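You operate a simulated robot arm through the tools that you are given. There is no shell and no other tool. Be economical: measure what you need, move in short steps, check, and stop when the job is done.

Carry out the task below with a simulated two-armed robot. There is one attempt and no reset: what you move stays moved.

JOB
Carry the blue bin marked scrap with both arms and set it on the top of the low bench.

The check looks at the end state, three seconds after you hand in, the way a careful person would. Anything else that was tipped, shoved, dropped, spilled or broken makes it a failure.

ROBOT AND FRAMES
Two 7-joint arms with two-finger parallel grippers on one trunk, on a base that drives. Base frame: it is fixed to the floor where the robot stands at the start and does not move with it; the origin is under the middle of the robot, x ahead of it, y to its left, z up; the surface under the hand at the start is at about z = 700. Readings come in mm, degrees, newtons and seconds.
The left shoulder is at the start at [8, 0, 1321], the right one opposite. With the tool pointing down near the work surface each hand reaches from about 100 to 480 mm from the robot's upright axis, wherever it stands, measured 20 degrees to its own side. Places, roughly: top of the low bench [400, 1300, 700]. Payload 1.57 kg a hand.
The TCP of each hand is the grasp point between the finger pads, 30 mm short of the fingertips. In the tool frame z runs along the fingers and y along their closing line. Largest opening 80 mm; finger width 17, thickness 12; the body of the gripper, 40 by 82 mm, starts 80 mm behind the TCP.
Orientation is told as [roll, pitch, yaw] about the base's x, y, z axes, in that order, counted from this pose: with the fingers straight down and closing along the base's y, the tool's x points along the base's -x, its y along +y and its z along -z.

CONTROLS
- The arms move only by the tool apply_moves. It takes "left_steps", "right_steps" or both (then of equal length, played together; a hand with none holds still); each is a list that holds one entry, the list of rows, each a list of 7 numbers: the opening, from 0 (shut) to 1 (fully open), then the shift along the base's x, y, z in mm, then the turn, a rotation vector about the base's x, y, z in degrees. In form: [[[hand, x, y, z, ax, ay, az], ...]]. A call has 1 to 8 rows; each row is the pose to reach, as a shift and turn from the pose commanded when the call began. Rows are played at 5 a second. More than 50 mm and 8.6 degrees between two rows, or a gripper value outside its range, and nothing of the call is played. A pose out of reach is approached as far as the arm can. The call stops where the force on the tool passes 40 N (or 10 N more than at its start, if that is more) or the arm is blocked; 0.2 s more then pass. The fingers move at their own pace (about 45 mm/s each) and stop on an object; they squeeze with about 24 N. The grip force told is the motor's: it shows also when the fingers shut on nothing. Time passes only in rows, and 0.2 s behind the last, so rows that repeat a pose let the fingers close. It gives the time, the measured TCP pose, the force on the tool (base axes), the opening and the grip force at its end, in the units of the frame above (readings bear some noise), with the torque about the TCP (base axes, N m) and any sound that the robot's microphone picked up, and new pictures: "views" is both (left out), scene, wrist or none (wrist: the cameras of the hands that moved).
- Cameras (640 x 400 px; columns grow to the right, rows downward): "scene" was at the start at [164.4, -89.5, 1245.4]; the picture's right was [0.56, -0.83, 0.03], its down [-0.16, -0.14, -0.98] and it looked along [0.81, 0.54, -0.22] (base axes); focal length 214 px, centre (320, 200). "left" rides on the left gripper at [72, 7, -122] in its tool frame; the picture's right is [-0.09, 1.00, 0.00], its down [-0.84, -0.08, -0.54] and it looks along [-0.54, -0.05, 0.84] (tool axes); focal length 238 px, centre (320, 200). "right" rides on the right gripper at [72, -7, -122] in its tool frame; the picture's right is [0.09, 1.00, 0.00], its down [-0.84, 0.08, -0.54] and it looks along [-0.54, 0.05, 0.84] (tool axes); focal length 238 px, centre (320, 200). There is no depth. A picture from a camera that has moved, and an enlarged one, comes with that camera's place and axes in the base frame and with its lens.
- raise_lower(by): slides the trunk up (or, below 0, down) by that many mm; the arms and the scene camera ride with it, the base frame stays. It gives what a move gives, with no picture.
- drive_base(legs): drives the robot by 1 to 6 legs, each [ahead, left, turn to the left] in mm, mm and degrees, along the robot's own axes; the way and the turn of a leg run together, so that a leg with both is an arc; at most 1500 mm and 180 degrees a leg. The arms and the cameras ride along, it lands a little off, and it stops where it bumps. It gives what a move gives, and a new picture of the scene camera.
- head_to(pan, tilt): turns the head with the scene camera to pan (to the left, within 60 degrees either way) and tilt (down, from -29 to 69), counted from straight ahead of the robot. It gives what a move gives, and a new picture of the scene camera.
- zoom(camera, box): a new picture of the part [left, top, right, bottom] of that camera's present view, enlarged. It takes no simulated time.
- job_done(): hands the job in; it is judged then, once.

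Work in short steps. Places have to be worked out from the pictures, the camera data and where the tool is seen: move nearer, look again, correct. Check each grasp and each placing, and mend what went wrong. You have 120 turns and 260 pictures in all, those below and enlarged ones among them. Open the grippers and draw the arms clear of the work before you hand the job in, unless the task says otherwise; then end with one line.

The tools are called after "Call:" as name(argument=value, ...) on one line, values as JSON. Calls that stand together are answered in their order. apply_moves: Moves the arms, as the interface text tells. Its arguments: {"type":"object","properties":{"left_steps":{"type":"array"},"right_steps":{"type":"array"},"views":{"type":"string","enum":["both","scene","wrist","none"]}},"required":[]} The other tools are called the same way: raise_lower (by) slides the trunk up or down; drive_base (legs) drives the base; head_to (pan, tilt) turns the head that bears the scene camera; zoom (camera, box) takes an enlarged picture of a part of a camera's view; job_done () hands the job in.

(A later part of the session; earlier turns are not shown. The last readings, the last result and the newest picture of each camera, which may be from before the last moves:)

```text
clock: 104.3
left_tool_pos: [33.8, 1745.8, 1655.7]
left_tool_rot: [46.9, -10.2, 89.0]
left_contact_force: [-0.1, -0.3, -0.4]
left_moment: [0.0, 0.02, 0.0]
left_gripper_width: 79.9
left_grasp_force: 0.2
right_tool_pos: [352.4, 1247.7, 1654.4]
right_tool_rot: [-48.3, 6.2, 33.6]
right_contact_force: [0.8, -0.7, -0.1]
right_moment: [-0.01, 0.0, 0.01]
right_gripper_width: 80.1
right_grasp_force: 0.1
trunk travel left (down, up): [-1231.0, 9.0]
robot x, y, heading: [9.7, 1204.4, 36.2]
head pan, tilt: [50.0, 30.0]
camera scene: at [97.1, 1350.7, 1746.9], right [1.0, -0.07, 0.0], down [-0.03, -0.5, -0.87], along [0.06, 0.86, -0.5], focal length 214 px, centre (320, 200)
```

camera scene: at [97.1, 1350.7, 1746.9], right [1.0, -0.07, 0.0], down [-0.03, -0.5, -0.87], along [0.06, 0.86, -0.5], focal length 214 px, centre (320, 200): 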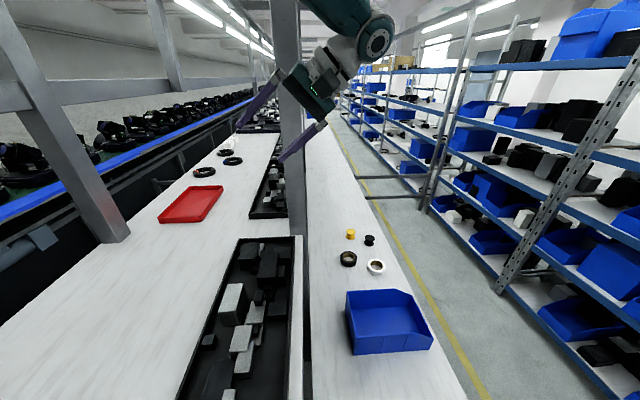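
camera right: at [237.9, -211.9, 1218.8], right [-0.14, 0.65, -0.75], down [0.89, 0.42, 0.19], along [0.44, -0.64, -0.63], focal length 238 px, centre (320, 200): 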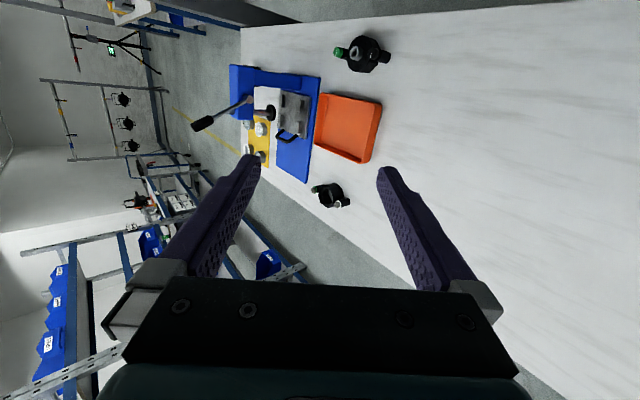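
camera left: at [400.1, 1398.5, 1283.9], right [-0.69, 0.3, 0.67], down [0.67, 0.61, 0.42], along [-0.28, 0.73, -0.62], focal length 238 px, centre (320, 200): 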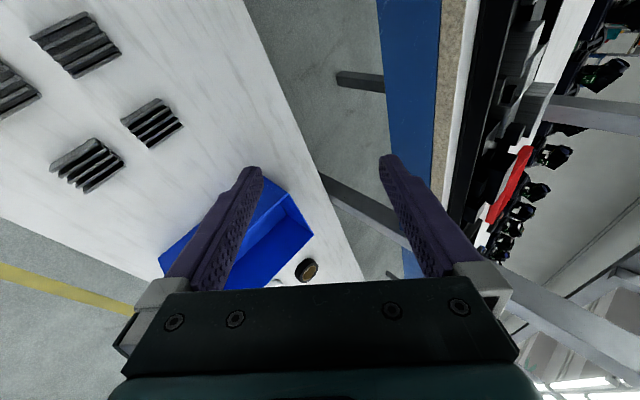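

The high bench holds only trays and cables. To read the bin's front and see the rest I need the +x aisle; I turn back to heading 0, go to the empty table part at y about 200, and test gently whether the base can pass ahead there.

Call:
drive_base(legs=[[0, 0, -36], [0, -1000, 0]])

Call:
drive_base(legs=[[120, 0, 0]])

```text
clock: 111.2
left_tool_pos: [359.6, 598.7, 1657.1]
left_tool_rot: [46.8, -10.3, 53.2]
left_contact_force: [-0.6, 0.2, -0.1]
left_moment: [-0.03, 0.02, -0.01]
left_gripper_width: 80.0
left_grasp_force: 0.1
right_tool_pos: [326.7, 7.9, 1653.4]
right_tool_rot: [-48.3, 6.2, -2.2]
right_contact_force: [-0.3, 0.4, -0.3]
right_moment: [0.01, -0.02, -0.03]
right_gripper_width: 80.0
right_grasp_force: 0.0
trunk travel left (down, up): [-1231.0, 9.0]
robot x, y, heading: [20.5, 172.4, 0.2]
head pan, tilt: [50.0, 30.0]
camera scene: at [180.2, 242.0, 1746.9], right [0.77, -0.64, 0.0], down [-0.32, -0.38, -0.87], along [0.55, 0.67, -0.5], focal length 214 px, centre (320, 200)
```

scene: 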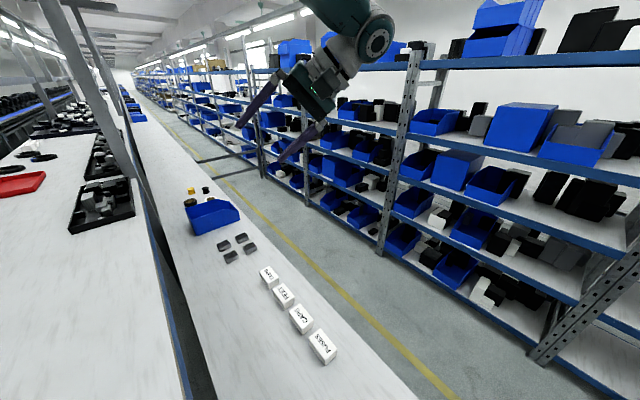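

```text
clock: 112.5
left_tool_pos: [480.4, 601.2, 1656.5]
left_tool_rot: [46.9, -10.3, 53.2]
left_contact_force: [0.0, 0.4, 0.4]
left_moment: [-0.01, 0.0, 0.03]
left_gripper_width: 80.0
left_grasp_force: 0.0
right_tool_pos: [445.7, 7.5, 1653.8]
right_tool_rot: [-48.3, 6.3, -2.2]
right_contact_force: [0.5, -0.1, 0.8]
right_moment: [-0.01, 0.01, -0.01]
right_gripper_width: 80.3
right_grasp_force: 0.0
trunk travel left (down, up): [-1231.0, 9.0]
robot x, y, heading: [139.6, 170.0, 0.3]
head pan, tilt: [50.0, 30.0]
camera scene: at [301.1, 242.4, 1746.9], right [0.77, -0.64, 0.0], down [-0.32, -0.38, -0.87], along [0.55, 0.67, -0.5], focal length 214 px, centre (320, 200)
```

scene: 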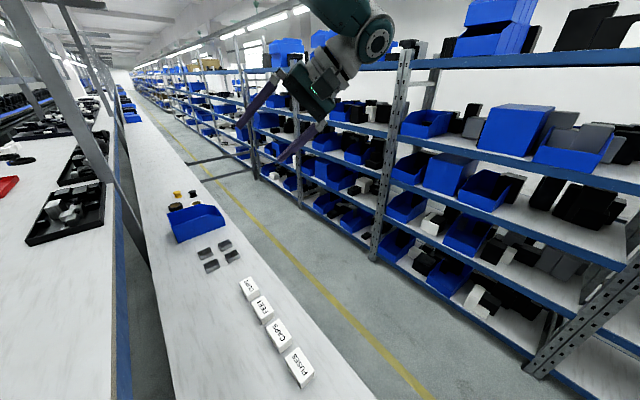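

The base moves freely ahead, under the table. I continue into the +x aisle.

Call:
drive_base(legs=[[400, 0, 0]])

Call:
drive_base(legs=[[450, 0, 0]])

```text
clock: 114.9
left_tool_pos: [874.1, 598.0, 1657.0]
left_tool_rot: [46.9, -10.3, 52.8]
left_contact_force: [0.2, -0.6, 0.7]
left_moment: [0.0, -0.02, 0.0]
left_gripper_width: 79.8
left_grasp_force: 0.0
right_tool_pos: [834.9, 4.7, 1653.9]
right_tool_rot: [-48.2, 6.2, -2.5]
right_contact_force: [0.4, 0.6, -0.3]
right_moment: [0.01, 0.0, -0.04]
right_gripper_width: 79.7
right_grasp_force: 0.1
trunk travel left (down, up): [-1231.0, 9.0]
robot x, y, heading: [532.5, 172.2, -0.2]
head pan, tilt: [50.0, 30.0]
camera scene: at [691.5, 241.6, 1746.9], right [0.76, -0.64, 0.0], down [-0.32, -0.38, -0.87], along [0.56, 0.66, -0.5], focal length 214 px, centre (320, 200)
```

scene: 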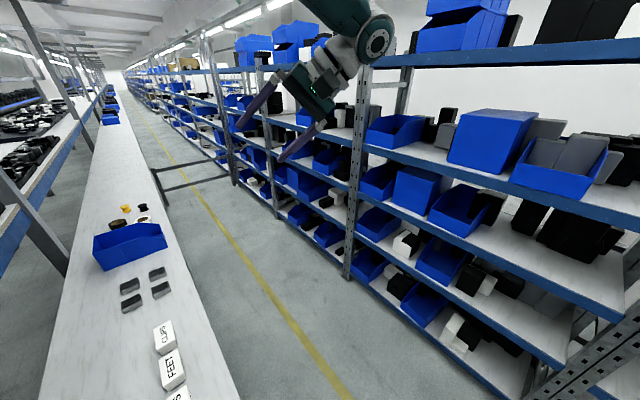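

```text
clock: 117.7
left_tool_pos: [1322.5, 601.2, 1656.9]
left_tool_rot: [46.8, -10.2, 53.2]
left_contact_force: [-0.2, -0.6, 0.0]
left_moment: [-0.01, -0.02, 0.0]
left_gripper_width: 80.0
left_grasp_force: 0.0
right_tool_pos: [1289.9, 8.1, 1653.9]
right_tool_rot: [-48.2, 6.2, -2.2]
right_contact_force: [-0.2, -0.9, 0.4]
right_moment: [0.01, 0.01, -0.01]
right_gripper_width: 80.1
right_grasp_force: 0.1
trunk travel left (down, up): [-1231.0, 9.0]
robot x, y, heading: [985.2, 174.4, 0.4]
head pan, tilt: [50.0, 30.0]
camera scene: at [1144.0, 243.3, 1746.9], right [0.77, -0.64, 0.0], down [-0.32, -0.38, -0.87], along [0.55, 0.67, -0.5], focal length 214 px, centre (320, 200)
```

scene: 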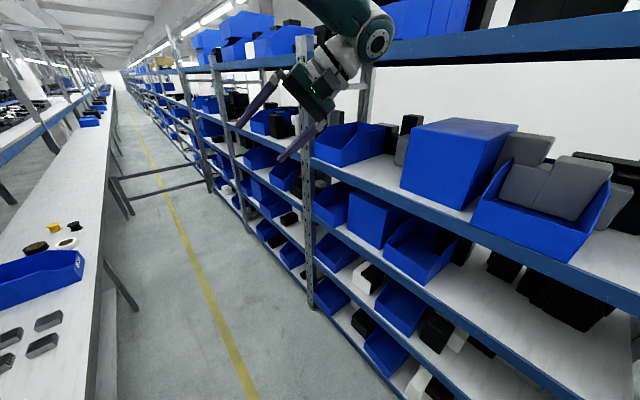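

Now I stand in the aisle. I turn left to face the low bench from this side and look at the bin's front.

Call:
drive_base(legs=[[0, 0, 90], [700, 0, 0], [0, 0, 60]])

Call:
head_to(pan=-20, tilt=35)

```text
clock: 128.0
left_tool_pos: [462.1, 684.7, 1656.0]
left_tool_rot: [46.8, -10.2, -156.9]
left_contact_force: [0.2, -0.4, -0.5]
left_moment: [0.01, -0.01, 0.0]
left_gripper_width: 80.0
left_grasp_force: 0.0
right_tool_pos: [788.8, 1180.7, 1654.6]
right_tool_rot: [-48.3, 6.2, 147.5]
right_contact_force: [-0.3, 0.1, -1.1]
right_moment: [0.0, 0.01, 0.02]
right_gripper_width: 80.1
right_grasp_force: 0.1
trunk travel left (down, up): [-1231.0, 9.0]
robot x, y, heading: [967.8, 885.6, 150.1]
head pan, tilt: [50.0, 30.0]
camera scene: at [799.5, 904.1, 1746.9], right [-0.34, 0.94, 0.0], down [0.47, 0.17, -0.87], along [-0.81, -0.3, -0.5], focal length 214 px, centre (320, 200)
```

scene: 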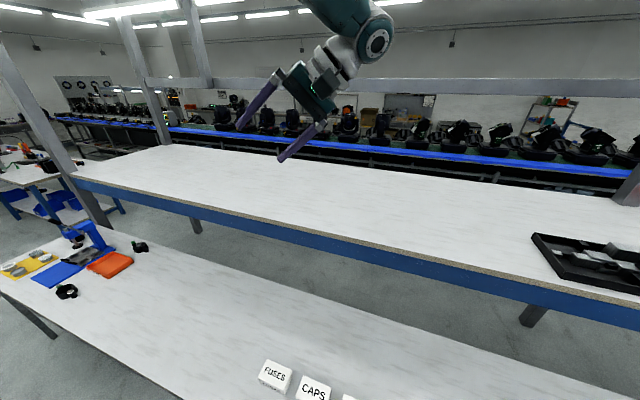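

```text
clock: 129.4
left_tool_pos: [462.6, 687.2, 1656.4]
left_tool_rot: [46.9, -10.2, -157.0]
left_contact_force: [-0.4, -1.1, -0.3]
left_moment: [-0.03, 0.02, 0.0]
left_gripper_width: 80.2
left_grasp_force: 0.1
right_tool_pos: [790.8, 1180.2, 1653.2]
right_tool_rot: [-48.2, 6.2, 147.5]
right_contact_force: [-0.4, 0.4, 0.4]
right_moment: [-0.03, 0.04, -0.04]
right_gripper_width: 80.1
right_grasp_force: 0.0
trunk travel left (down, up): [-1231.0, 9.0]
robot x, y, heading: [970.8, 890.7, 150.0]
head pan, tilt: [-20.0, 35.0]
camera scene: at [827.8, 1002.5, 1739.1], right [0.77, 0.64, 0.0], down [0.37, -0.44, -0.82], along [-0.53, 0.63, -0.57], focal length 214 px, centre (320, 200)
```

scene: 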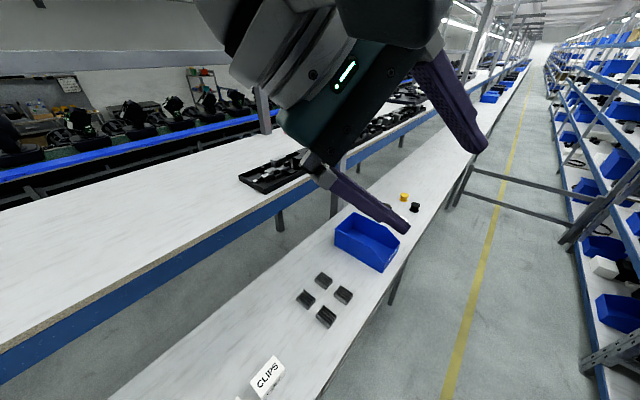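

Call:
zoom(camera="scene", box=[310, 190, 430, 290])

Call:
zoom(camera="scene", box=[460, 60, 640, 360])

```text
4.00 times, centred on (370, 240) of scene
camera zoom: at [827.8, 1002.5, 1739.1], right [0.77, 0.64, 0.0], down [0.37, -0.44, -0.82], along [-0.53, 0.63, -0.57], focal length 858 px, centre (120, 40)
```

zoom: 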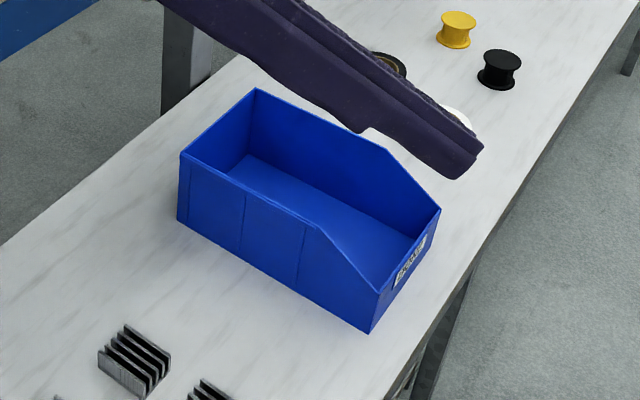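

```text
1.33 times, centred on (550, 210) of scene
camera zoom: at [827.8, 1002.5, 1739.1], right [0.77, 0.64, 0.0], down [0.37, -0.44, -0.82], along [-0.53, 0.63, -0.57], focal length 286 px, centre (13, 187)
```

zoom: 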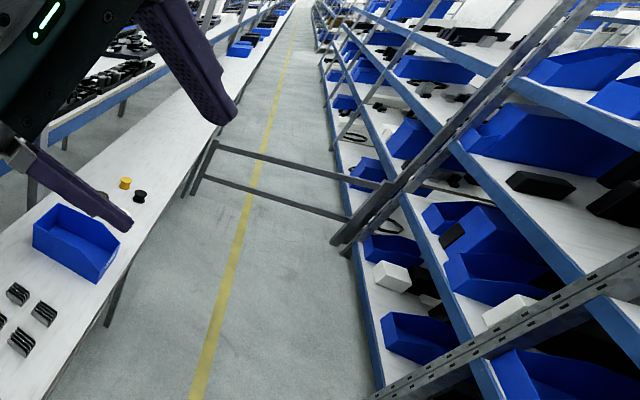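

The bin does carry a label on its front. I drive along the aisle to read it.

Call:
drive_base(legs=[[0, 0, 30], [0, -550, 0]])

Call:
head_to(pan=-15, tilt=40)

```text
clock: 134.0
left_tool_pos: [628.1, 992.8, 1656.8]
left_tool_rot: [46.8, -10.2, -126.5]
left_contact_force: [0.6, -0.2, -0.7]
left_moment: [-0.01, -0.02, -0.02]
left_gripper_width: 80.0
left_grasp_force: 0.1
right_tool_pos: [658.6, 1584.5, 1654.9]
right_tool_rot: [-48.3, 6.3, 178.1]
right_contact_force: [-0.4, -0.2, -0.8]
right_moment: [0.01, -0.02, 0.01]
right_gripper_width: 80.2
right_grasp_force: 0.1
trunk travel left (down, up): [-1231.0, 9.0]
robot x, y, heading: [962.5, 1422.9, -179.4]
head pan, tilt: [-20.0, 35.0]
camera scene: at [782.0, 1450.8, 1739.1], right [0.33, 0.94, 0.0], down [0.54, -0.19, -0.82], along [-0.77, 0.27, -0.57], focal length 214 px, centre (320, 200)
```

scene: 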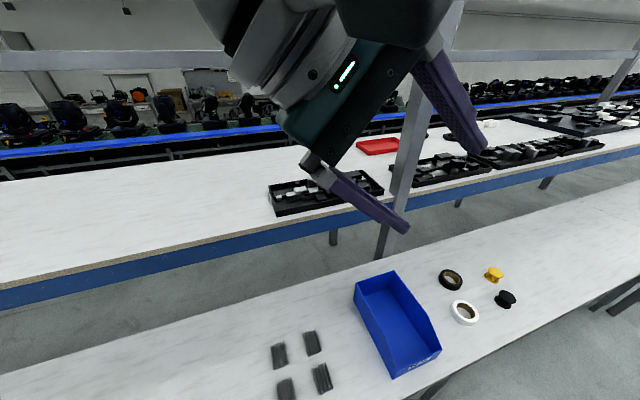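

```text
clock: 134.7
left_tool_pos: [628.5, 993.1, 1658.6]
left_tool_rot: [46.9, -10.2, -126.4]
left_contact_force: [0.1, -0.9, -0.6]
left_moment: [-0.02, -0.04, -0.02]
left_gripper_width: 80.3
left_grasp_force: 0.0
right_tool_pos: [658.4, 1586.2, 1655.1]
right_tool_rot: [-48.3, 6.3, 178.2]
right_contact_force: [0.5, 0.3, -0.3]
right_moment: [-0.01, 0.01, -0.01]
right_gripper_width: 80.3
right_grasp_force: 0.0
trunk travel left (down, up): [-1231.0, 9.0]
robot x, y, heading: [960.2, 1423.4, -179.3]
head pan, tilt: [-15.0, 40.0]
camera scene: at [782.7, 1442.7, 1731.6], right [0.25, 0.97, 0.0], down [0.62, -0.16, -0.77], along [-0.74, 0.19, -0.64], focal length 214 px, centre (320, 200)
```

scene: 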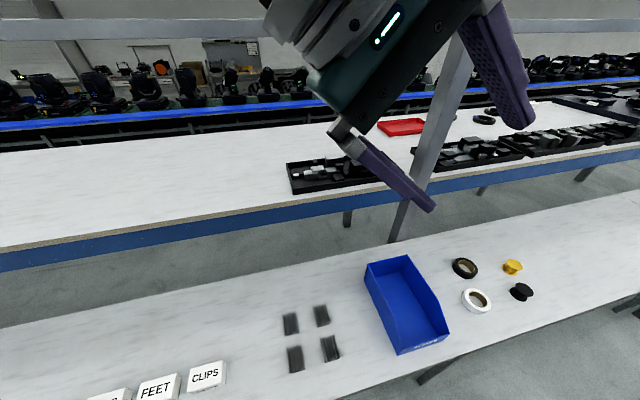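

Call:
raise_lower(by=-350)

Call:
head_to(pan=-25, tilt=40)

Call:
zoom(camera="scene", box=[260, 140, 420, 300])

```text
clock: 138.1
left_tool_pos: [628.5, 993.0, 1306.2]
left_tool_rot: [47.0, -10.2, -126.4]
left_contact_force: [0.4, -0.3, -0.3]
left_moment: [0.05, -0.02, 0.0]
left_gripper_width: 80.2
left_grasp_force: 0.0
right_tool_pos: [656.8, 1585.7, 1304.4]
right_tool_rot: [-48.3, 6.3, 178.3]
right_contact_force: [-0.5, -0.2, -0.2]
right_moment: [0.0, 0.05, 0.01]
right_gripper_width: 80.0
right_grasp_force: 0.1
trunk travel left (down, up): [-881.0, 359.0]
robot x, y, heading: [964.3, 1422.2, -179.3]
head pan, tilt: [-15.0, 40.0]
```

```text
clock: 138.8
left_tool_pos: [628.6, 993.9, 1306.8]
left_tool_rot: [46.9, -10.3, -126.4]
left_contact_force: [-0.5, 0.2, -0.1]
left_moment: [-0.01, -0.02, 0.02]
left_gripper_width: 80.1
left_grasp_force: 0.0
right_tool_pos: [658.1, 1586.1, 1304.6]
right_tool_rot: [-48.2, 6.2, 178.2]
right_contact_force: [-0.4, -0.5, -0.1]
right_moment: [-0.02, -0.01, 0.01]
right_gripper_width: 80.2
right_grasp_force: 0.0
trunk travel left (down, up): [-881.0, 359.0]
robot x, y, heading: [964.8, 1425.7, -179.4]
head pan, tilt: [-25.0, 40.0]
camera scene: at [787.6, 1456.6, 1381.5], right [0.41, 0.91, 0.0], down [0.59, -0.26, -0.77], along [-0.7, 0.32, -0.64], focal length 214 px, centre (320, 200)
```

scene: 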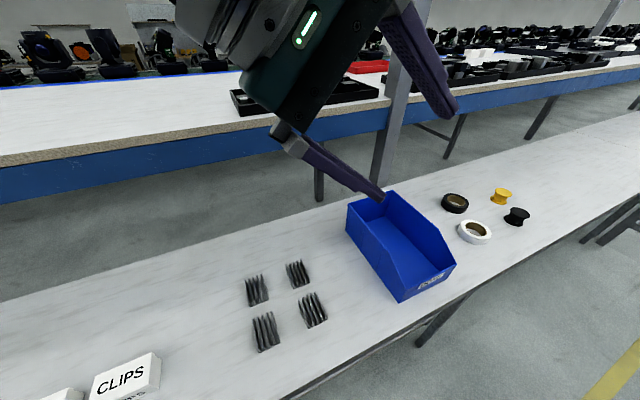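

```text
2.50 times, centred on (340, 220) of scene
camera zoom: at [787.6, 1456.6, 1381.5], right [0.41, 0.91, 0.0], down [0.59, -0.26, -0.77], along [-0.7, 0.32, -0.64], focal length 536 px, centre (270, 150)
```

zoom: 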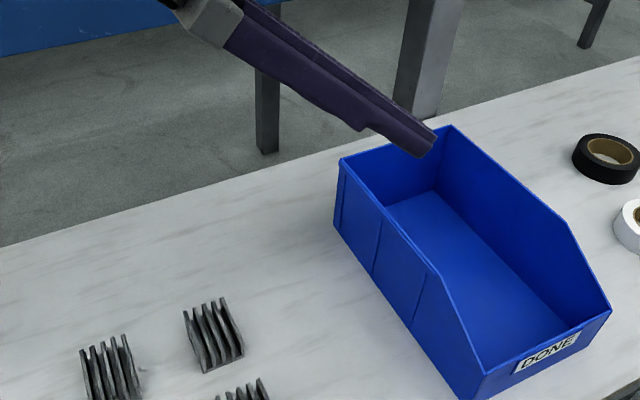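

It reads DONE, so it is a decoy. I drive along the aisle towards the right end of the hall to find SCRAP among the other bins (rack, far table).

Call:
drive_base(legs=[[0, 0, 90], [1500, 0, 0], [600, 0, 0]])

Call:
head_to(pan=0, tilt=25)

```text
clock: 153.1
left_tool_pos: [1462.8, -996.0, 1306.1]
left_tool_rot: [46.9, -10.2, -34.6]
left_contact_force: [-0.4, 0.7, 0.8]
left_moment: [-0.01, 0.01, -0.01]
left_gripper_width: 80.1
left_grasp_force: 0.1
right_tool_pos: [870.6, -984.8, 1303.4]
right_tool_rot: [-48.3, 6.3, -90.1]
right_contact_force: [-0.4, -1.2, 1.2]
right_moment: [-0.02, -0.03, 0.04]
right_gripper_width: 79.9
right_grasp_force: 0.0
trunk travel left (down, up): [-881.0, 359.0]
robot x, y, heading: [1020.9, -678.9, -87.6]
head pan, tilt: [-25.0, 40.0]
camera scene: at [996.2, -853.1, 1381.5], right [-0.92, 0.38, 0.0], down [0.25, 0.59, -0.77], along [-0.29, -0.71, -0.64], focal length 214 px, centre (320, 200)
```

scene: 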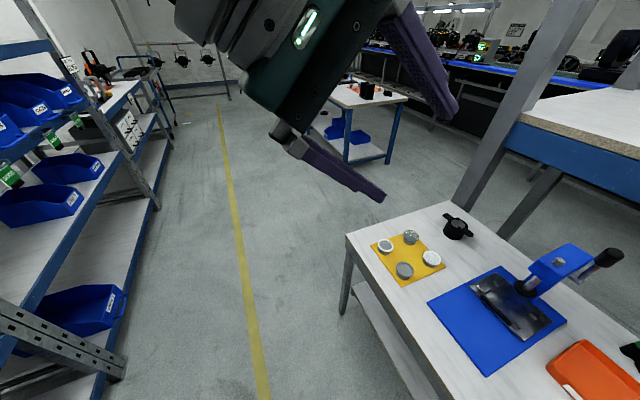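

```text
clock: 154.0
left_tool_pos: [1462.6, -997.2, 1306.5]
left_tool_rot: [46.9, -10.2, -34.7]
left_contact_force: [0.1, 0.0, -0.6]
left_moment: [0.03, 0.02, -0.02]
left_gripper_width: 79.9
left_grasp_force: 0.1
right_tool_pos: [870.2, -985.1, 1303.7]
right_tool_rot: [-48.3, 6.2, -90.0]
right_contact_force: [1.0, -0.4, -1.0]
right_moment: [-0.03, -0.04, 0.01]
right_gripper_width: 80.0
right_grasp_force: 0.1
trunk travel left (down, up): [-881.0, 359.0]
robot x, y, heading: [1022.2, -675.2, -87.5]
head pan, tilt: [0.0, 25.0]
camera scene: at [1032.7, -866.7, 1404.8], right [-1.0, -0.04, 0.0], down [-0.02, 0.42, -0.91], along [0.04, -0.91, -0.42], focal length 214 px, centre (320, 200)
```

scene: 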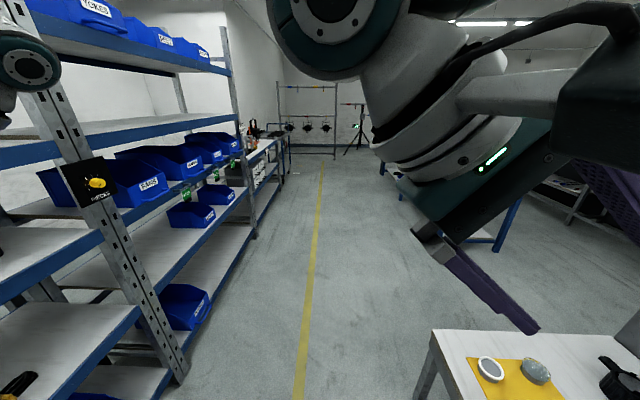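

I go on 1000 mm and look right toward the far table with its three bins.

Call:
drive_base(legs=[[0, -100, 0], [1000, 0, 0]])

Call:
head_to(pan=-55, tilt=30)

```text
clock: 159.9
left_tool_pos: [1407.9, -1999.8, 1307.9]
left_tool_rot: [47.0, -10.1, -34.6]
left_contact_force: [0.4, 0.1, -0.1]
left_moment: [0.03, -0.02, 0.0]
left_gripper_width: 79.9
left_grasp_force: 0.1
right_tool_pos: [814.2, -1990.1, 1303.6]
right_tool_rot: [-48.3, 6.3, -89.9]
right_contact_force: [-0.4, -0.3, 0.2]
right_moment: [0.0, 0.01, 0.0]
right_gripper_width: 80.1
right_grasp_force: 0.0
trunk travel left (down, up): [-881.0, 359.0]
robot x, y, heading: [967.7, -1676.5, -87.3]
head pan, tilt: [0.0, 25.0]
camera scene: at [976.6, -1870.7, 1404.8], right [-1.0, -0.04, 0.0], down [-0.02, 0.42, -0.91], along [0.04, -0.91, -0.42], focal length 214 px, centre (320, 200)
```

scene: 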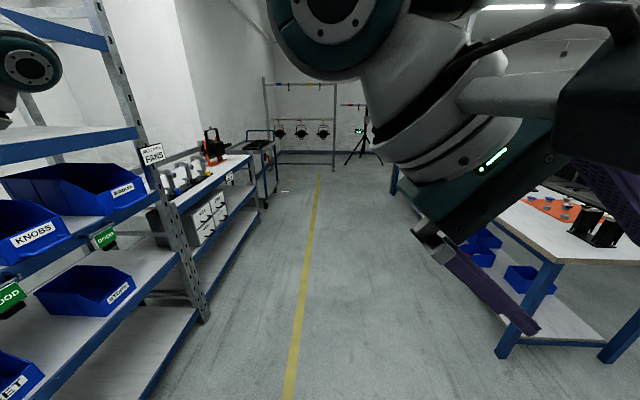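

```text
clock: 161.2
left_tool_pos: [1408.1, -2000.1, 1306.6]
left_tool_rot: [47.0, -10.2, -34.4]
left_contact_force: [-0.3, 0.9, 0.8]
left_moment: [-0.01, -0.02, 0.0]
left_gripper_width: 80.0
left_grasp_force: 0.0
right_tool_pos: [814.4, -1990.5, 1303.3]
right_tool_rot: [-48.3, 6.4, -89.7]
right_contact_force: [-0.4, 0.0, 0.2]
right_moment: [0.0, -0.04, -0.01]
right_gripper_width: 79.8
right_grasp_force: 0.0
trunk travel left (down, up): [-881.0, 359.0]
robot x, y, heading: [966.4, -1680.0, -87.6]
head pan, tilt: [-55.0, 30.0]
camera scene: at [900.8, -1833.9, 1396.9], right [-0.61, 0.79, 0.0], down [0.4, 0.3, -0.87], along [-0.69, -0.53, -0.5], focal length 214 px, centre (320, 200)
```

scene: 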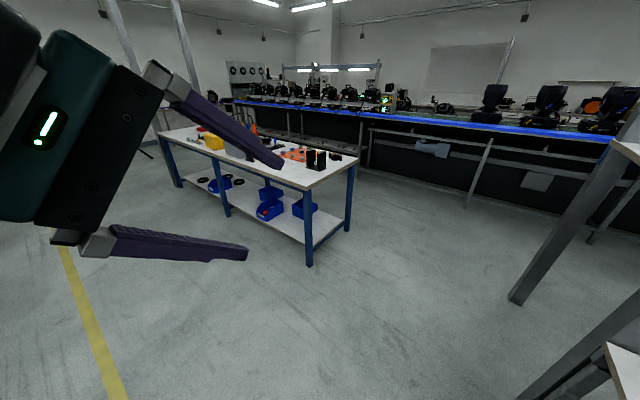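

Call:
zoom(camera="scene", box=[180, 150, 340, 250])

Call:
drive_base(legs=[[900, 0, 0]])

Call:
zoom(camera="scene", box=[260, 130, 580, 330])

```text
4.00 times, centred on (260, 200) of scene
camera zoom: at [900.8, -1833.9, 1396.9], right [-0.61, 0.79, 0.0], down [0.4, 0.3, -0.87], along [-0.69, -0.53, -0.5], focal length 858 px, centre (560, 200)
```

zoom: 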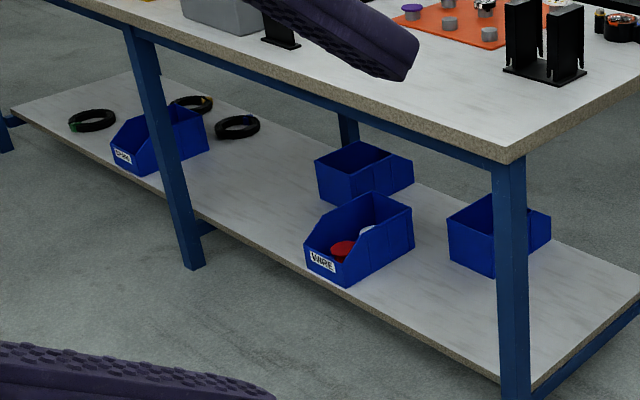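

```text
clock: 165.8
left_tool_pos: [1448.4, -2880.6, 1306.6]
left_tool_rot: [46.9, -10.2, -34.3]
left_contact_force: [0.4, 0.1, 0.5]
left_moment: [-0.01, 0.04, -0.01]
left_gripper_width: 80.1
left_grasp_force: 0.0
right_tool_pos: [856.5, -2873.1, 1303.4]
right_tool_rot: [-48.3, 6.3, -89.8]
right_contact_force: [0.6, -0.2, 0.1]
right_moment: [-0.01, -0.03, -0.03]
right_gripper_width: 80.1
right_grasp_force: 0.0
trunk travel left (down, up): [-881.0, 359.0]
robot x, y, heading: [1007.3, -2561.9, -87.3]
head pan, tilt: [-55.0, 30.0]
camera scene: at [941.7, -2717.0, 1396.9], right [-0.61, 0.79, 0.0], down [0.4, 0.31, -0.87], along [-0.69, -0.53, -0.5], focal length 214 px, centre (320, 200)
```

scene: 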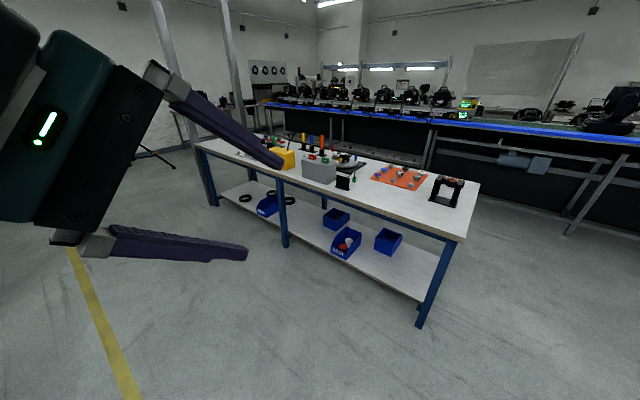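

```text
2.00 times, centred on (420, 230) of scene
camera zoom: at [941.7, -2717.0, 1396.9], right [-0.61, 0.79, 0.0], down [0.4, 0.31, -0.87], along [-0.69, -0.53, -0.5], focal length 429 px, centre (120, 140)
```

zoom: 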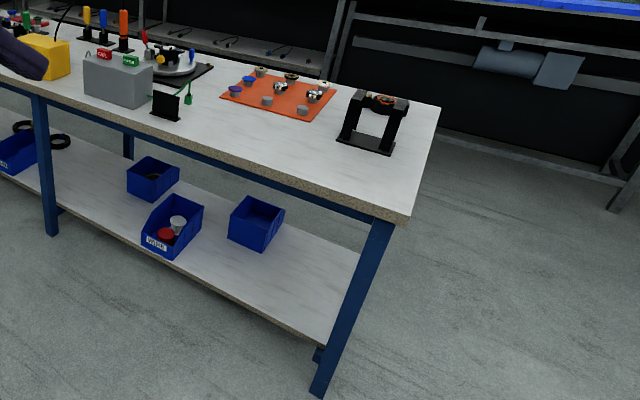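

WIRE and others stand there, the two remaining fronts face away. I look ahead and left for other bins before going around.

Call:
head_to(pan=30, tilt=25)

Call:
drive_base(legs=[[0, 0, -120]])

```text
clock: 167.4
left_tool_pos: [1449.1, -2880.5, 1307.3]
left_tool_rot: [47.0, -10.3, -34.2]
left_contact_force: [0.6, 0.7, 1.0]
left_moment: [0.02, -0.03, -0.02]
left_gripper_width: 80.0
left_grasp_force: 0.2
right_tool_pos: [854.3, -2872.6, 1302.5]
right_tool_rot: [-48.3, 6.2, -89.8]
right_contact_force: [-0.9, -0.8, -0.5]
right_moment: [0.03, -0.02, -0.04]
right_gripper_width: 80.2
right_grasp_force: 0.2
trunk travel left (down, up): [-881.0, 359.0]
robot x, y, heading: [1008.8, -2561.2, -87.1]
head pan, tilt: [30.0, 25.0]
camera scene: at [1063.0, -2739.3, 1404.8], right [-0.84, -0.54, 0.0], down [-0.23, 0.36, -0.91], along [0.49, -0.76, -0.42], focal length 214 px, centre (320, 200)
```

scene: 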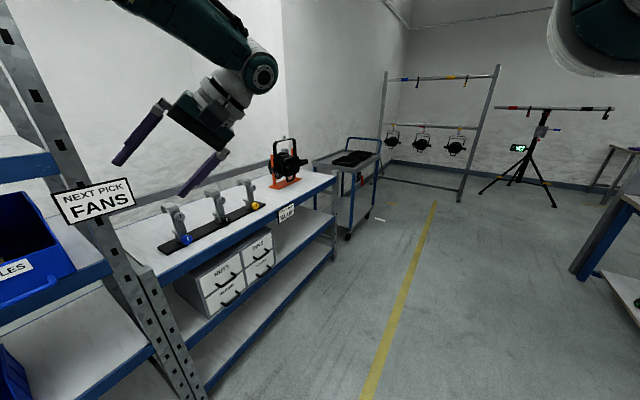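

```text
clock: 172.8
left_tool_pos: [511.2, -2789.5, 1306.8]
left_tool_rot: [46.9, -10.3, -153.7]
left_contact_force: [-0.1, 0.1, -0.3]
left_moment: [-0.01, 0.02, -0.03]
left_gripper_width: 80.0
left_grasp_force: 0.1
right_tool_pos: [810.5, -2277.6, 1304.7]
right_tool_rot: [-48.3, 6.3, 150.9]
right_contact_force: [-0.3, 0.3, -0.5]
right_moment: [0.04, -0.02, -0.01]
right_gripper_width: 80.0
right_grasp_force: 0.1
trunk travel left (down, up): [-881.0, 359.0]
robot x, y, heading: [1007.4, -2560.6, 153.6]
head pan, tilt: [30.0, 25.0]
camera scene: at [827.3, -2522.6, 1404.8], right [-0.06, 1.0, 0.0], down [0.42, 0.02, -0.91], along [-0.9, -0.05, -0.42], focal length 214 px, centre (320, 200)
```

scene: 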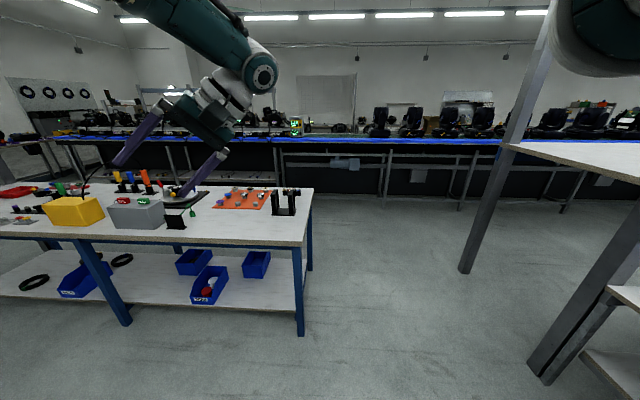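

The low bench seems to have a lower shelf at its end (right of the picture). I enlarge that, then approach with the camera lower.

Call:
zoom(camera="scene", box=[440, 130, 640, 400])

Call:
raise_lower(by=-300)

Call:
head_to(pan=-35, tilt=15)

```text
1.48 times, centred on (540, 265) of scene
camera zoom: at [827.3, -2522.6, 1404.8], right [-0.06, 1.0, 0.0], down [0.42, 0.02, -0.91], along [-0.9, -0.05, -0.42], focal length 318 px, centre (-6, 104)
```

zoom: 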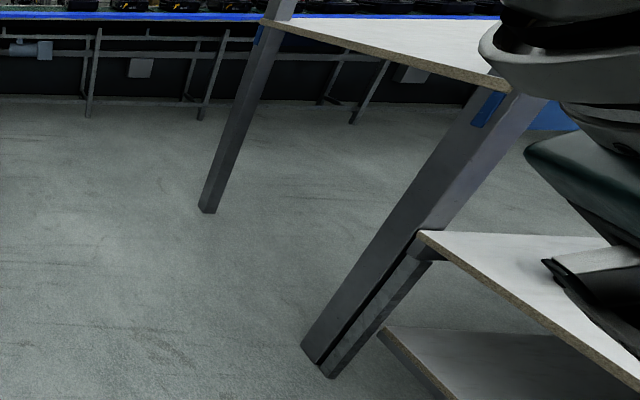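

```text
clock: 175.8
left_tool_pos: [512.2, -2789.9, 1007.6]
left_tool_rot: [46.9, -10.3, -153.6]
left_contact_force: [1.1, -0.3, -0.3]
left_moment: [-0.03, 0.02, 0.01]
left_gripper_width: 79.9
left_grasp_force: 0.0
right_tool_pos: [810.2, -2277.1, 1003.8]
right_tool_rot: [-48.3, 6.3, 151.0]
right_contact_force: [-0.5, 0.0, -0.2]
right_moment: [0.0, 0.0, 0.0]
right_gripper_width: 80.1
right_grasp_force: 0.1
trunk travel left (down, up): [-581.0, 659.0]
robot x, y, heading: [1007.8, -2562.8, 153.4]
head pan, tilt: [30.0, 25.0]
```

```text
clock: 177.1
left_tool_pos: [511.8, -2790.3, 1006.1]
left_tool_rot: [46.9, -10.2, -153.8]
left_contact_force: [-0.5, 0.2, 0.5]
left_moment: [0.0, 0.0, -0.03]
left_gripper_width: 80.0
left_grasp_force: 0.2
right_tool_pos: [810.3, -2276.3, 1003.9]
right_tool_rot: [-48.3, 6.3, 151.0]
right_contact_force: [0.0, -0.5, -0.4]
right_moment: [0.01, -0.01, -0.01]
right_gripper_width: 79.8
right_grasp_force: 0.0
trunk travel left (down, up): [-581.0, 659.0]
robot x, y, heading: [1008.5, -2557.2, 153.1]
head pan, tilt: [-35.0, 15.0]
camera scene: at [874.9, -2435.0, 1121.1], right [0.88, 0.48, 0.0], down [0.12, -0.23, -0.97], along [-0.46, 0.85, -0.26], focal length 214 px, centre (320, 200)
```

scene: 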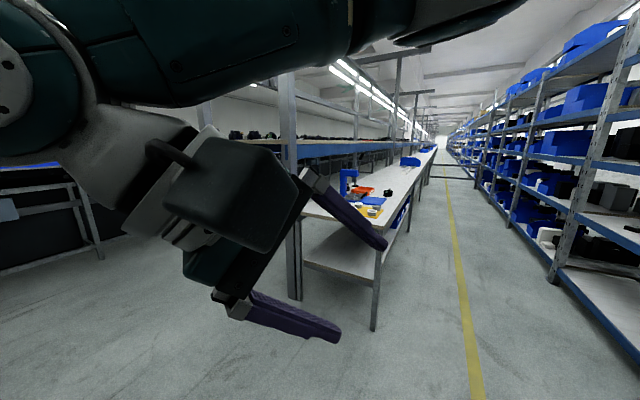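

There are blue bins on the lower shelf of the low bench, near column 405, row 212. I enlarge it.

Call:
zoom(camera="scene", box=[330, 150, 450, 270])

Call:
drive_base(legs=[[0, 0, -63], [700, 0, 0]])

Call:
head_to(pan=30, tilt=20)

```text
3.33 times, centred on (390, 210) of scene
camera zoom: at [874.9, -2435.0, 1121.1], right [0.88, 0.48, 0.0], down [0.12, -0.23, -0.97], along [-0.46, 0.85, -0.26], focal length 715 px, centre (87, 167)
```

zoom: 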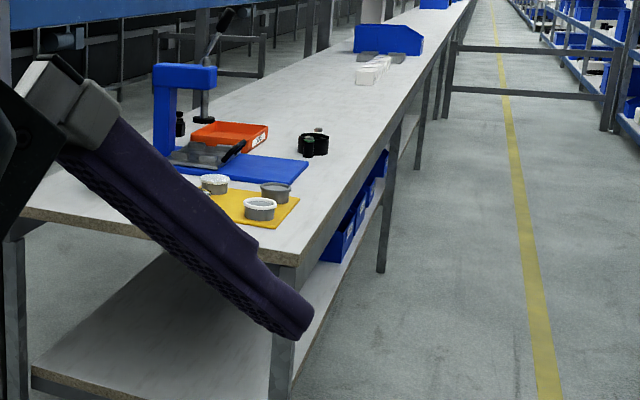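

```text
clock: 183.7
left_tool_pos: [571.7, -1528.3, 1006.0]
left_tool_rot: [46.9, -10.2, 143.7]
left_contact_force: [-0.2, 0.3, -0.7]
left_moment: [-0.02, 0.01, -0.01]
left_gripper_width: 79.9
left_grasp_force: 0.0
right_tool_pos: [1164.3, -1557.1, 1002.7]
right_tool_rot: [-48.3, 6.3, 88.0]
right_contact_force: [0.0, -0.6, 0.1]
right_moment: [0.04, 0.02, -0.02]
right_gripper_width: 80.1
right_grasp_force: 0.1
trunk travel left (down, up): [-581.0, 659.0]
robot x, y, heading: [1002.0, -1863.6, 90.3]
head pan, tilt: [-35.0, 15.0]
camera scene: at [1054.0, -1686.4, 1121.1], right [0.83, -0.56, 0.0], down [-0.15, -0.21, -0.97], along [0.55, 0.8, -0.26], focal length 214 px, centre (320, 200)
```

scene: 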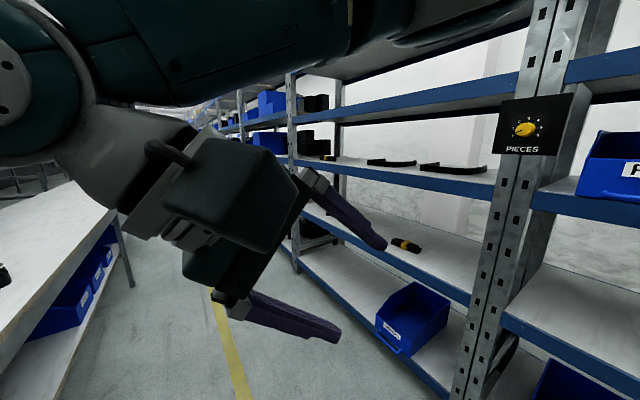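

```text
clock: 185.1
left_tool_pos: [572.1, -1527.5, 1006.3]
left_tool_rot: [46.8, -10.2, 143.6]
left_contact_force: [-0.5, -0.2, -1.0]
left_moment: [-0.01, -0.02, 0.01]
left_gripper_width: 79.8
left_grasp_force: 0.1
right_tool_pos: [1163.4, -1557.1, 1003.9]
right_tool_rot: [-48.3, 6.2, 88.0]
right_contact_force: [0.1, 1.1, 1.0]
right_moment: [0.03, 0.02, 0.02]
right_gripper_width: 80.2
right_grasp_force: 0.0
trunk travel left (down, up): [-581.0, 659.0]
robot x, y, heading: [1001.1, -1862.4, 90.8]
head pan, tilt: [30.0, 20.0]
camera scene: at [953.9, -1683.4, 1112.9], right [0.86, 0.51, 0.0], down [0.17, -0.29, -0.94], along [-0.48, 0.81, -0.34], focal length 214 px, centre (320, 200)
```

scene: 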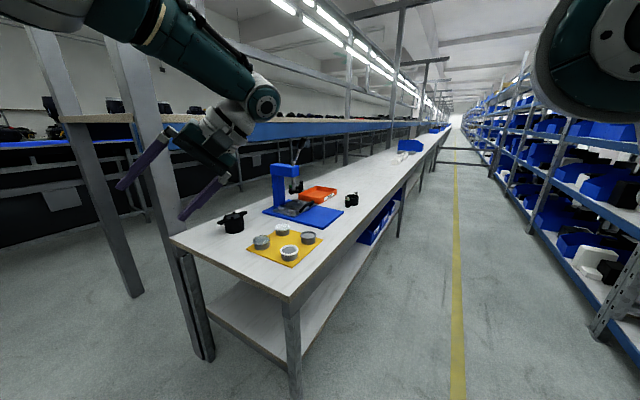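

A row of labelled bins stands on the low bench's lower shelf, facing this aisle. I enlarge it and drive alongside.

Call:
zoom(camera="scene", box=[340, 160, 440, 260])

Call:
drive_base(legs=[[0, -100, 0], [800, 0, 0]])

Call:
head_to(pan=60, tilt=35)

```text
4.00 times, centred on (390, 210) of scene
camera zoom: at [953.9, -1683.4, 1112.9], right [0.86, 0.51, 0.0], down [0.17, -0.29, -0.94], along [-0.48, 0.81, -0.34], focal length 858 px, centre (40, 160)
```

zoom: 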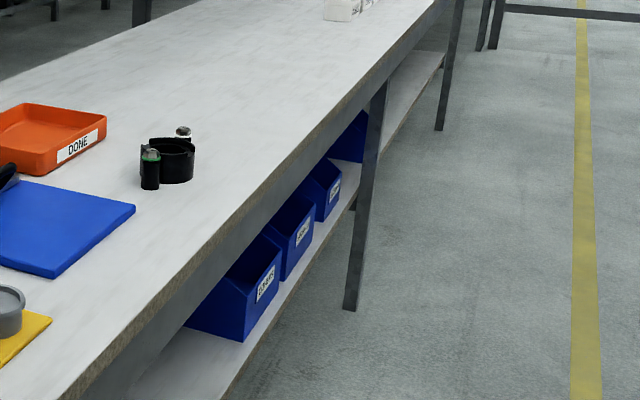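

```text
clock: 190.1
left_tool_pos: [670.1, -738.2, 1006.7]
left_tool_rot: [46.9, -10.2, 143.1]
left_contact_force: [-0.2, 0.3, 0.1]
left_moment: [-0.01, 0.0, 0.01]
left_gripper_width: 79.9
left_grasp_force: 0.2
right_tool_pos: [1261.0, -774.5, 1004.4]
right_tool_rot: [-48.3, 6.4, 87.6]
right_contact_force: [0.1, -0.1, 0.7]
right_moment: [-0.02, 0.0, 0.03]
right_gripper_width: 80.1
right_grasp_force: 0.2
trunk travel left (down, up): [-581.0, 659.0]
robot x, y, heading: [1094.9, -1081.0, 90.0]
head pan, tilt: [30.0, 20.0]
camera scene: at [1049.1, -897.8, 1112.9], right [0.87, 0.5, 0.0], down [0.17, -0.3, -0.94], along [-0.47, 0.81, -0.34], focal length 214 px, centre (320, 200)
```

scene: 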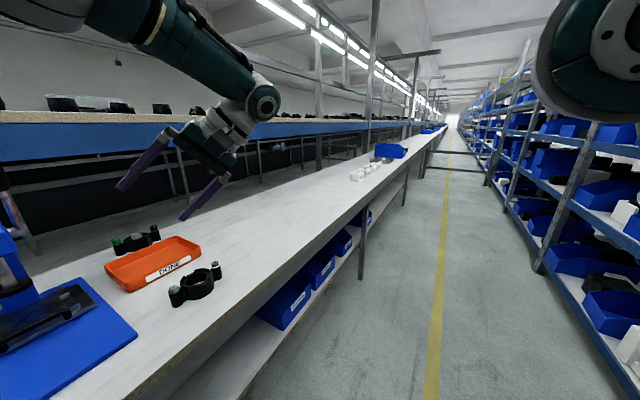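

```text
clock: 191.0
left_tool_pos: [668.8, -739.4, 1007.3]
left_tool_rot: [46.9, -10.1, 142.9]
left_contact_force: [0.3, -0.3, 0.1]
left_moment: [-0.03, -0.03, 0.0]
left_gripper_width: 79.9
left_grasp_force: 0.1
right_tool_pos: [1260.3, -775.3, 1004.5]
right_tool_rot: [-48.3, 6.3, 87.6]
right_contact_force: [0.0, -0.5, 0.4]
right_moment: [-0.01, -0.02, 0.02]
right_gripper_width: 79.8
right_grasp_force: 0.1
trunk travel left (down, up): [-581.0, 659.0]
robot x, y, heading: [1096.0, -1076.7, 90.0]
head pan, tilt: [60.0, 35.0]
camera scene: at [1019.5, -934.4, 1089.1], right [0.5, 0.87, 0.0], down [0.5, -0.29, -0.82], along [-0.71, 0.41, -0.57], focal length 214 px, centre (320, 200)
```

scene: 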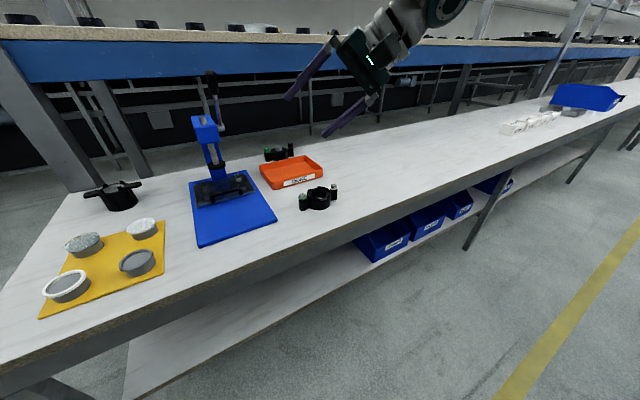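

Call:
zoom(camera="scene", box=[340, 160, 530, 270])

Call:
raise_lower(by=150)

Call:
drive_base(legs=[[900, 0, 0]])

Call:
zoom(camera="scene", box=[100, 150, 640, 400])

```text
3.37 times, centred on (435, 215) of scene
camera zoom: at [1019.5, -934.4, 1089.1], right [0.5, 0.87, 0.0], down [0.5, -0.29, -0.82], along [-0.71, 0.41, -0.57], focal length 722 px, centre (-67, 150)
```

zoom: 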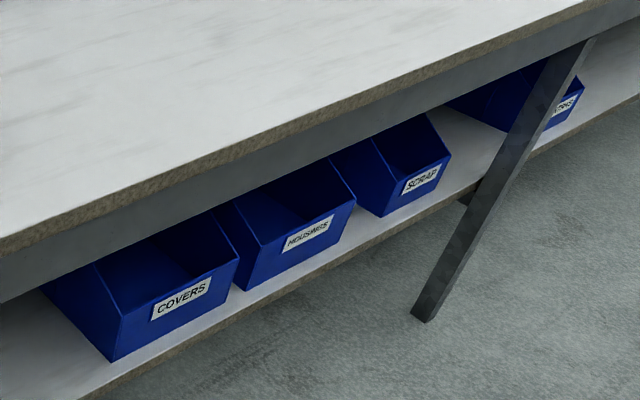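

```text
clock: 192.8
left_tool_pos: [668.5, -738.4, 1157.8]
left_tool_rot: [46.8, -10.1, 143.1]
left_contact_force: [0.0, -0.5, 0.2]
left_moment: [0.01, -0.04, 0.0]
left_gripper_width: 80.0
left_grasp_force: 0.0
right_tool_pos: [1259.2, -775.0, 1153.0]
right_tool_rot: [-48.3, 6.3, 87.6]
right_contact_force: [0.4, -0.1, 0.0]
right_moment: [0.03, -0.05, -0.01]
right_gripper_width: 79.8
right_grasp_force: 0.0
trunk travel left (down, up): [-731.0, 509.0]
robot x, y, heading: [1095.6, -1076.7, 90.1]
head pan, tilt: [60.0, 35.0]
```

```text
clock: 197.4
left_tool_pos: [680.4, 155.0, 1156.5]
left_tool_rot: [46.9, -10.1, 142.1]
left_contact_force: [-0.1, -0.2, -0.1]
left_moment: [0.0, 0.03, -0.04]
left_gripper_width: 79.5
left_grasp_force: 0.0
right_tool_pos: [1270.7, 110.7, 1152.7]
right_tool_rot: [-48.3, 6.3, 86.7]
right_contact_force: [-0.3, 0.3, 0.1]
right_moment: [-0.03, 0.02, 0.01]
right_gripper_width: 79.9
right_grasp_force: 0.0
trunk travel left (down, up): [-731.0, 509.0]
robot x, y, heading: [1096.2, -187.0, 89.3]
head pan, tilt: [60.0, 35.0]
camera scene: at [1027.4, -45.4, 1239.1], right [0.51, 0.86, 0.0], down [0.49, -0.29, -0.82], along [-0.7, 0.42, -0.57], focal length 214 px, centre (320, 200)
```

scene: 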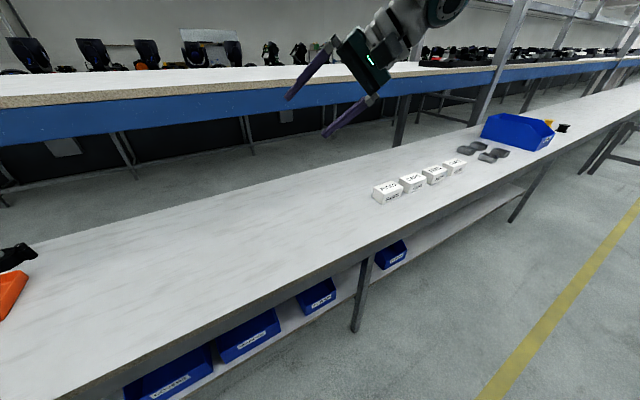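

```text
1.19 times, centred on (370, 275) of scene
camera zoom: at [1027.4, -45.4, 1239.1], right [0.51, 0.86, 0.0], down [0.49, -0.29, -0.82], along [-0.7, 0.42, -0.57], focal length 254 px, centre (261, 111)
```

zoom: 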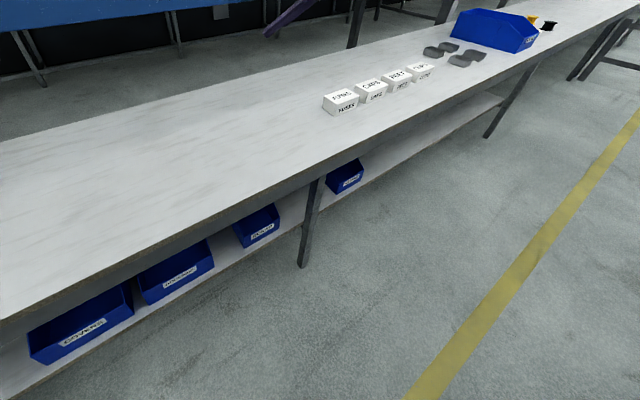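

SCRAP is the third bin on the lower shelf, at about y 190, front near x 650, shelf about z 390. I drive in front of it, turn to face it, and look from a lower height.

Call:
drive_base(legs=[[390, 0, 0], [0, 0, 90]])

Call:
raise_lower(by=-150)

Call:
head_to(pan=0, tilt=55)

```text
clock: 203.7
left_tool_pos: [756.6, -220.4, 1156.5]
left_tool_rot: [46.9, -10.1, -128.4]
left_contact_force: [-0.6, 0.5, 0.1]
left_moment: [0.0, 0.0, 0.0]
left_gripper_width: 79.9
left_grasp_force: 0.1
right_tool_pos: [807.9, 370.3, 1153.1]
right_tool_rot: [-48.4, 6.3, 176.2]
right_contact_force: [0.1, -0.3, 0.4]
right_moment: [0.02, -0.01, 0.0]
right_gripper_width: 80.1
right_grasp_force: 0.0
trunk travel left (down, up): [-731.0, 509.0]
robot x, y, heading: [1106.5, 196.1, 178.6]
head pan, tilt: [60.0, 35.0]
camera scene: at [962.3, 124.8, 1239.1], right [-0.85, 0.52, 0.0], down [0.3, 0.49, -0.82], along [-0.43, -0.7, -0.57], focal length 214 px, centre (320, 200)
```

scene: 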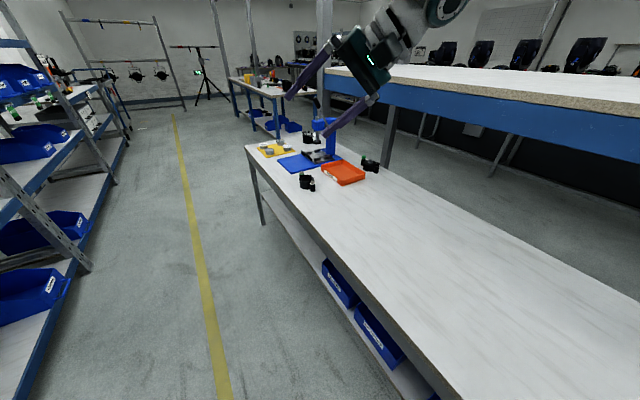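

```text
clock: 205.4
left_tool_pos: [757.2, -219.8, 1006.8]
left_tool_rot: [46.9, -10.1, -128.4]
left_contact_force: [0.1, 0.2, -0.5]
left_moment: [0.01, 0.02, 0.0]
left_gripper_width: 80.0
left_grasp_force: 0.1
right_tool_pos: [807.8, 371.4, 1002.8]
right_tool_rot: [-48.3, 6.3, 176.2]
right_contact_force: [-0.1, 0.6, -0.7]
right_moment: [-0.03, -0.02, 0.0]
right_gripper_width: 80.0
right_grasp_force: 0.1
trunk travel left (down, up): [-581.0, 659.0]
robot x, y, heading: [1105.8, 199.7, 178.8]
head pan, tilt: [60.0, 35.0]
```

```text
clock: 206.7
left_tool_pos: [756.3, -220.1, 1007.5]
left_tool_rot: [47.0, -10.1, -128.4]
left_contact_force: [0.0, -0.1, -0.1]
left_moment: [0.01, 0.03, -0.02]
left_gripper_width: 80.0
left_grasp_force: 0.1
right_tool_pos: [806.6, 370.4, 1004.2]
right_tool_rot: [-48.4, 6.3, 176.2]
right_contact_force: [0.1, -0.2, -0.6]
right_moment: [0.0, -0.01, -0.01]
right_gripper_width: 79.9
right_grasp_force: 0.1
trunk travel left (down, up): [-581.0, 659.0]
robot x, y, heading: [1103.9, 194.8, 178.6]
head pan, tilt: [0.0, 55.0]
camera scene: at [936.0, 201.7, 1060.9], right [0.02, 1.0, 0.0], down [0.82, -0.02, -0.57], along [-0.57, 0.01, -0.82], focal length 214 px, centre (320, 200)
```

scene: 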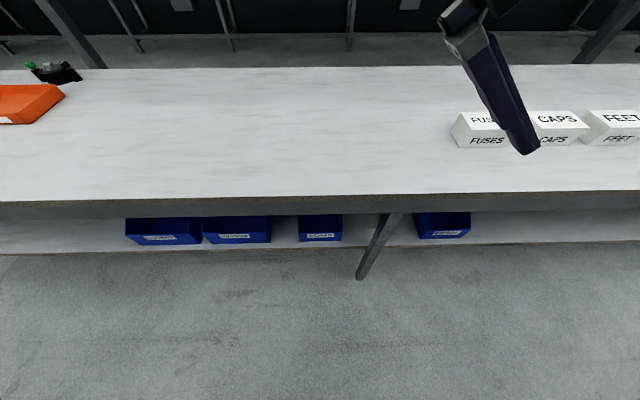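

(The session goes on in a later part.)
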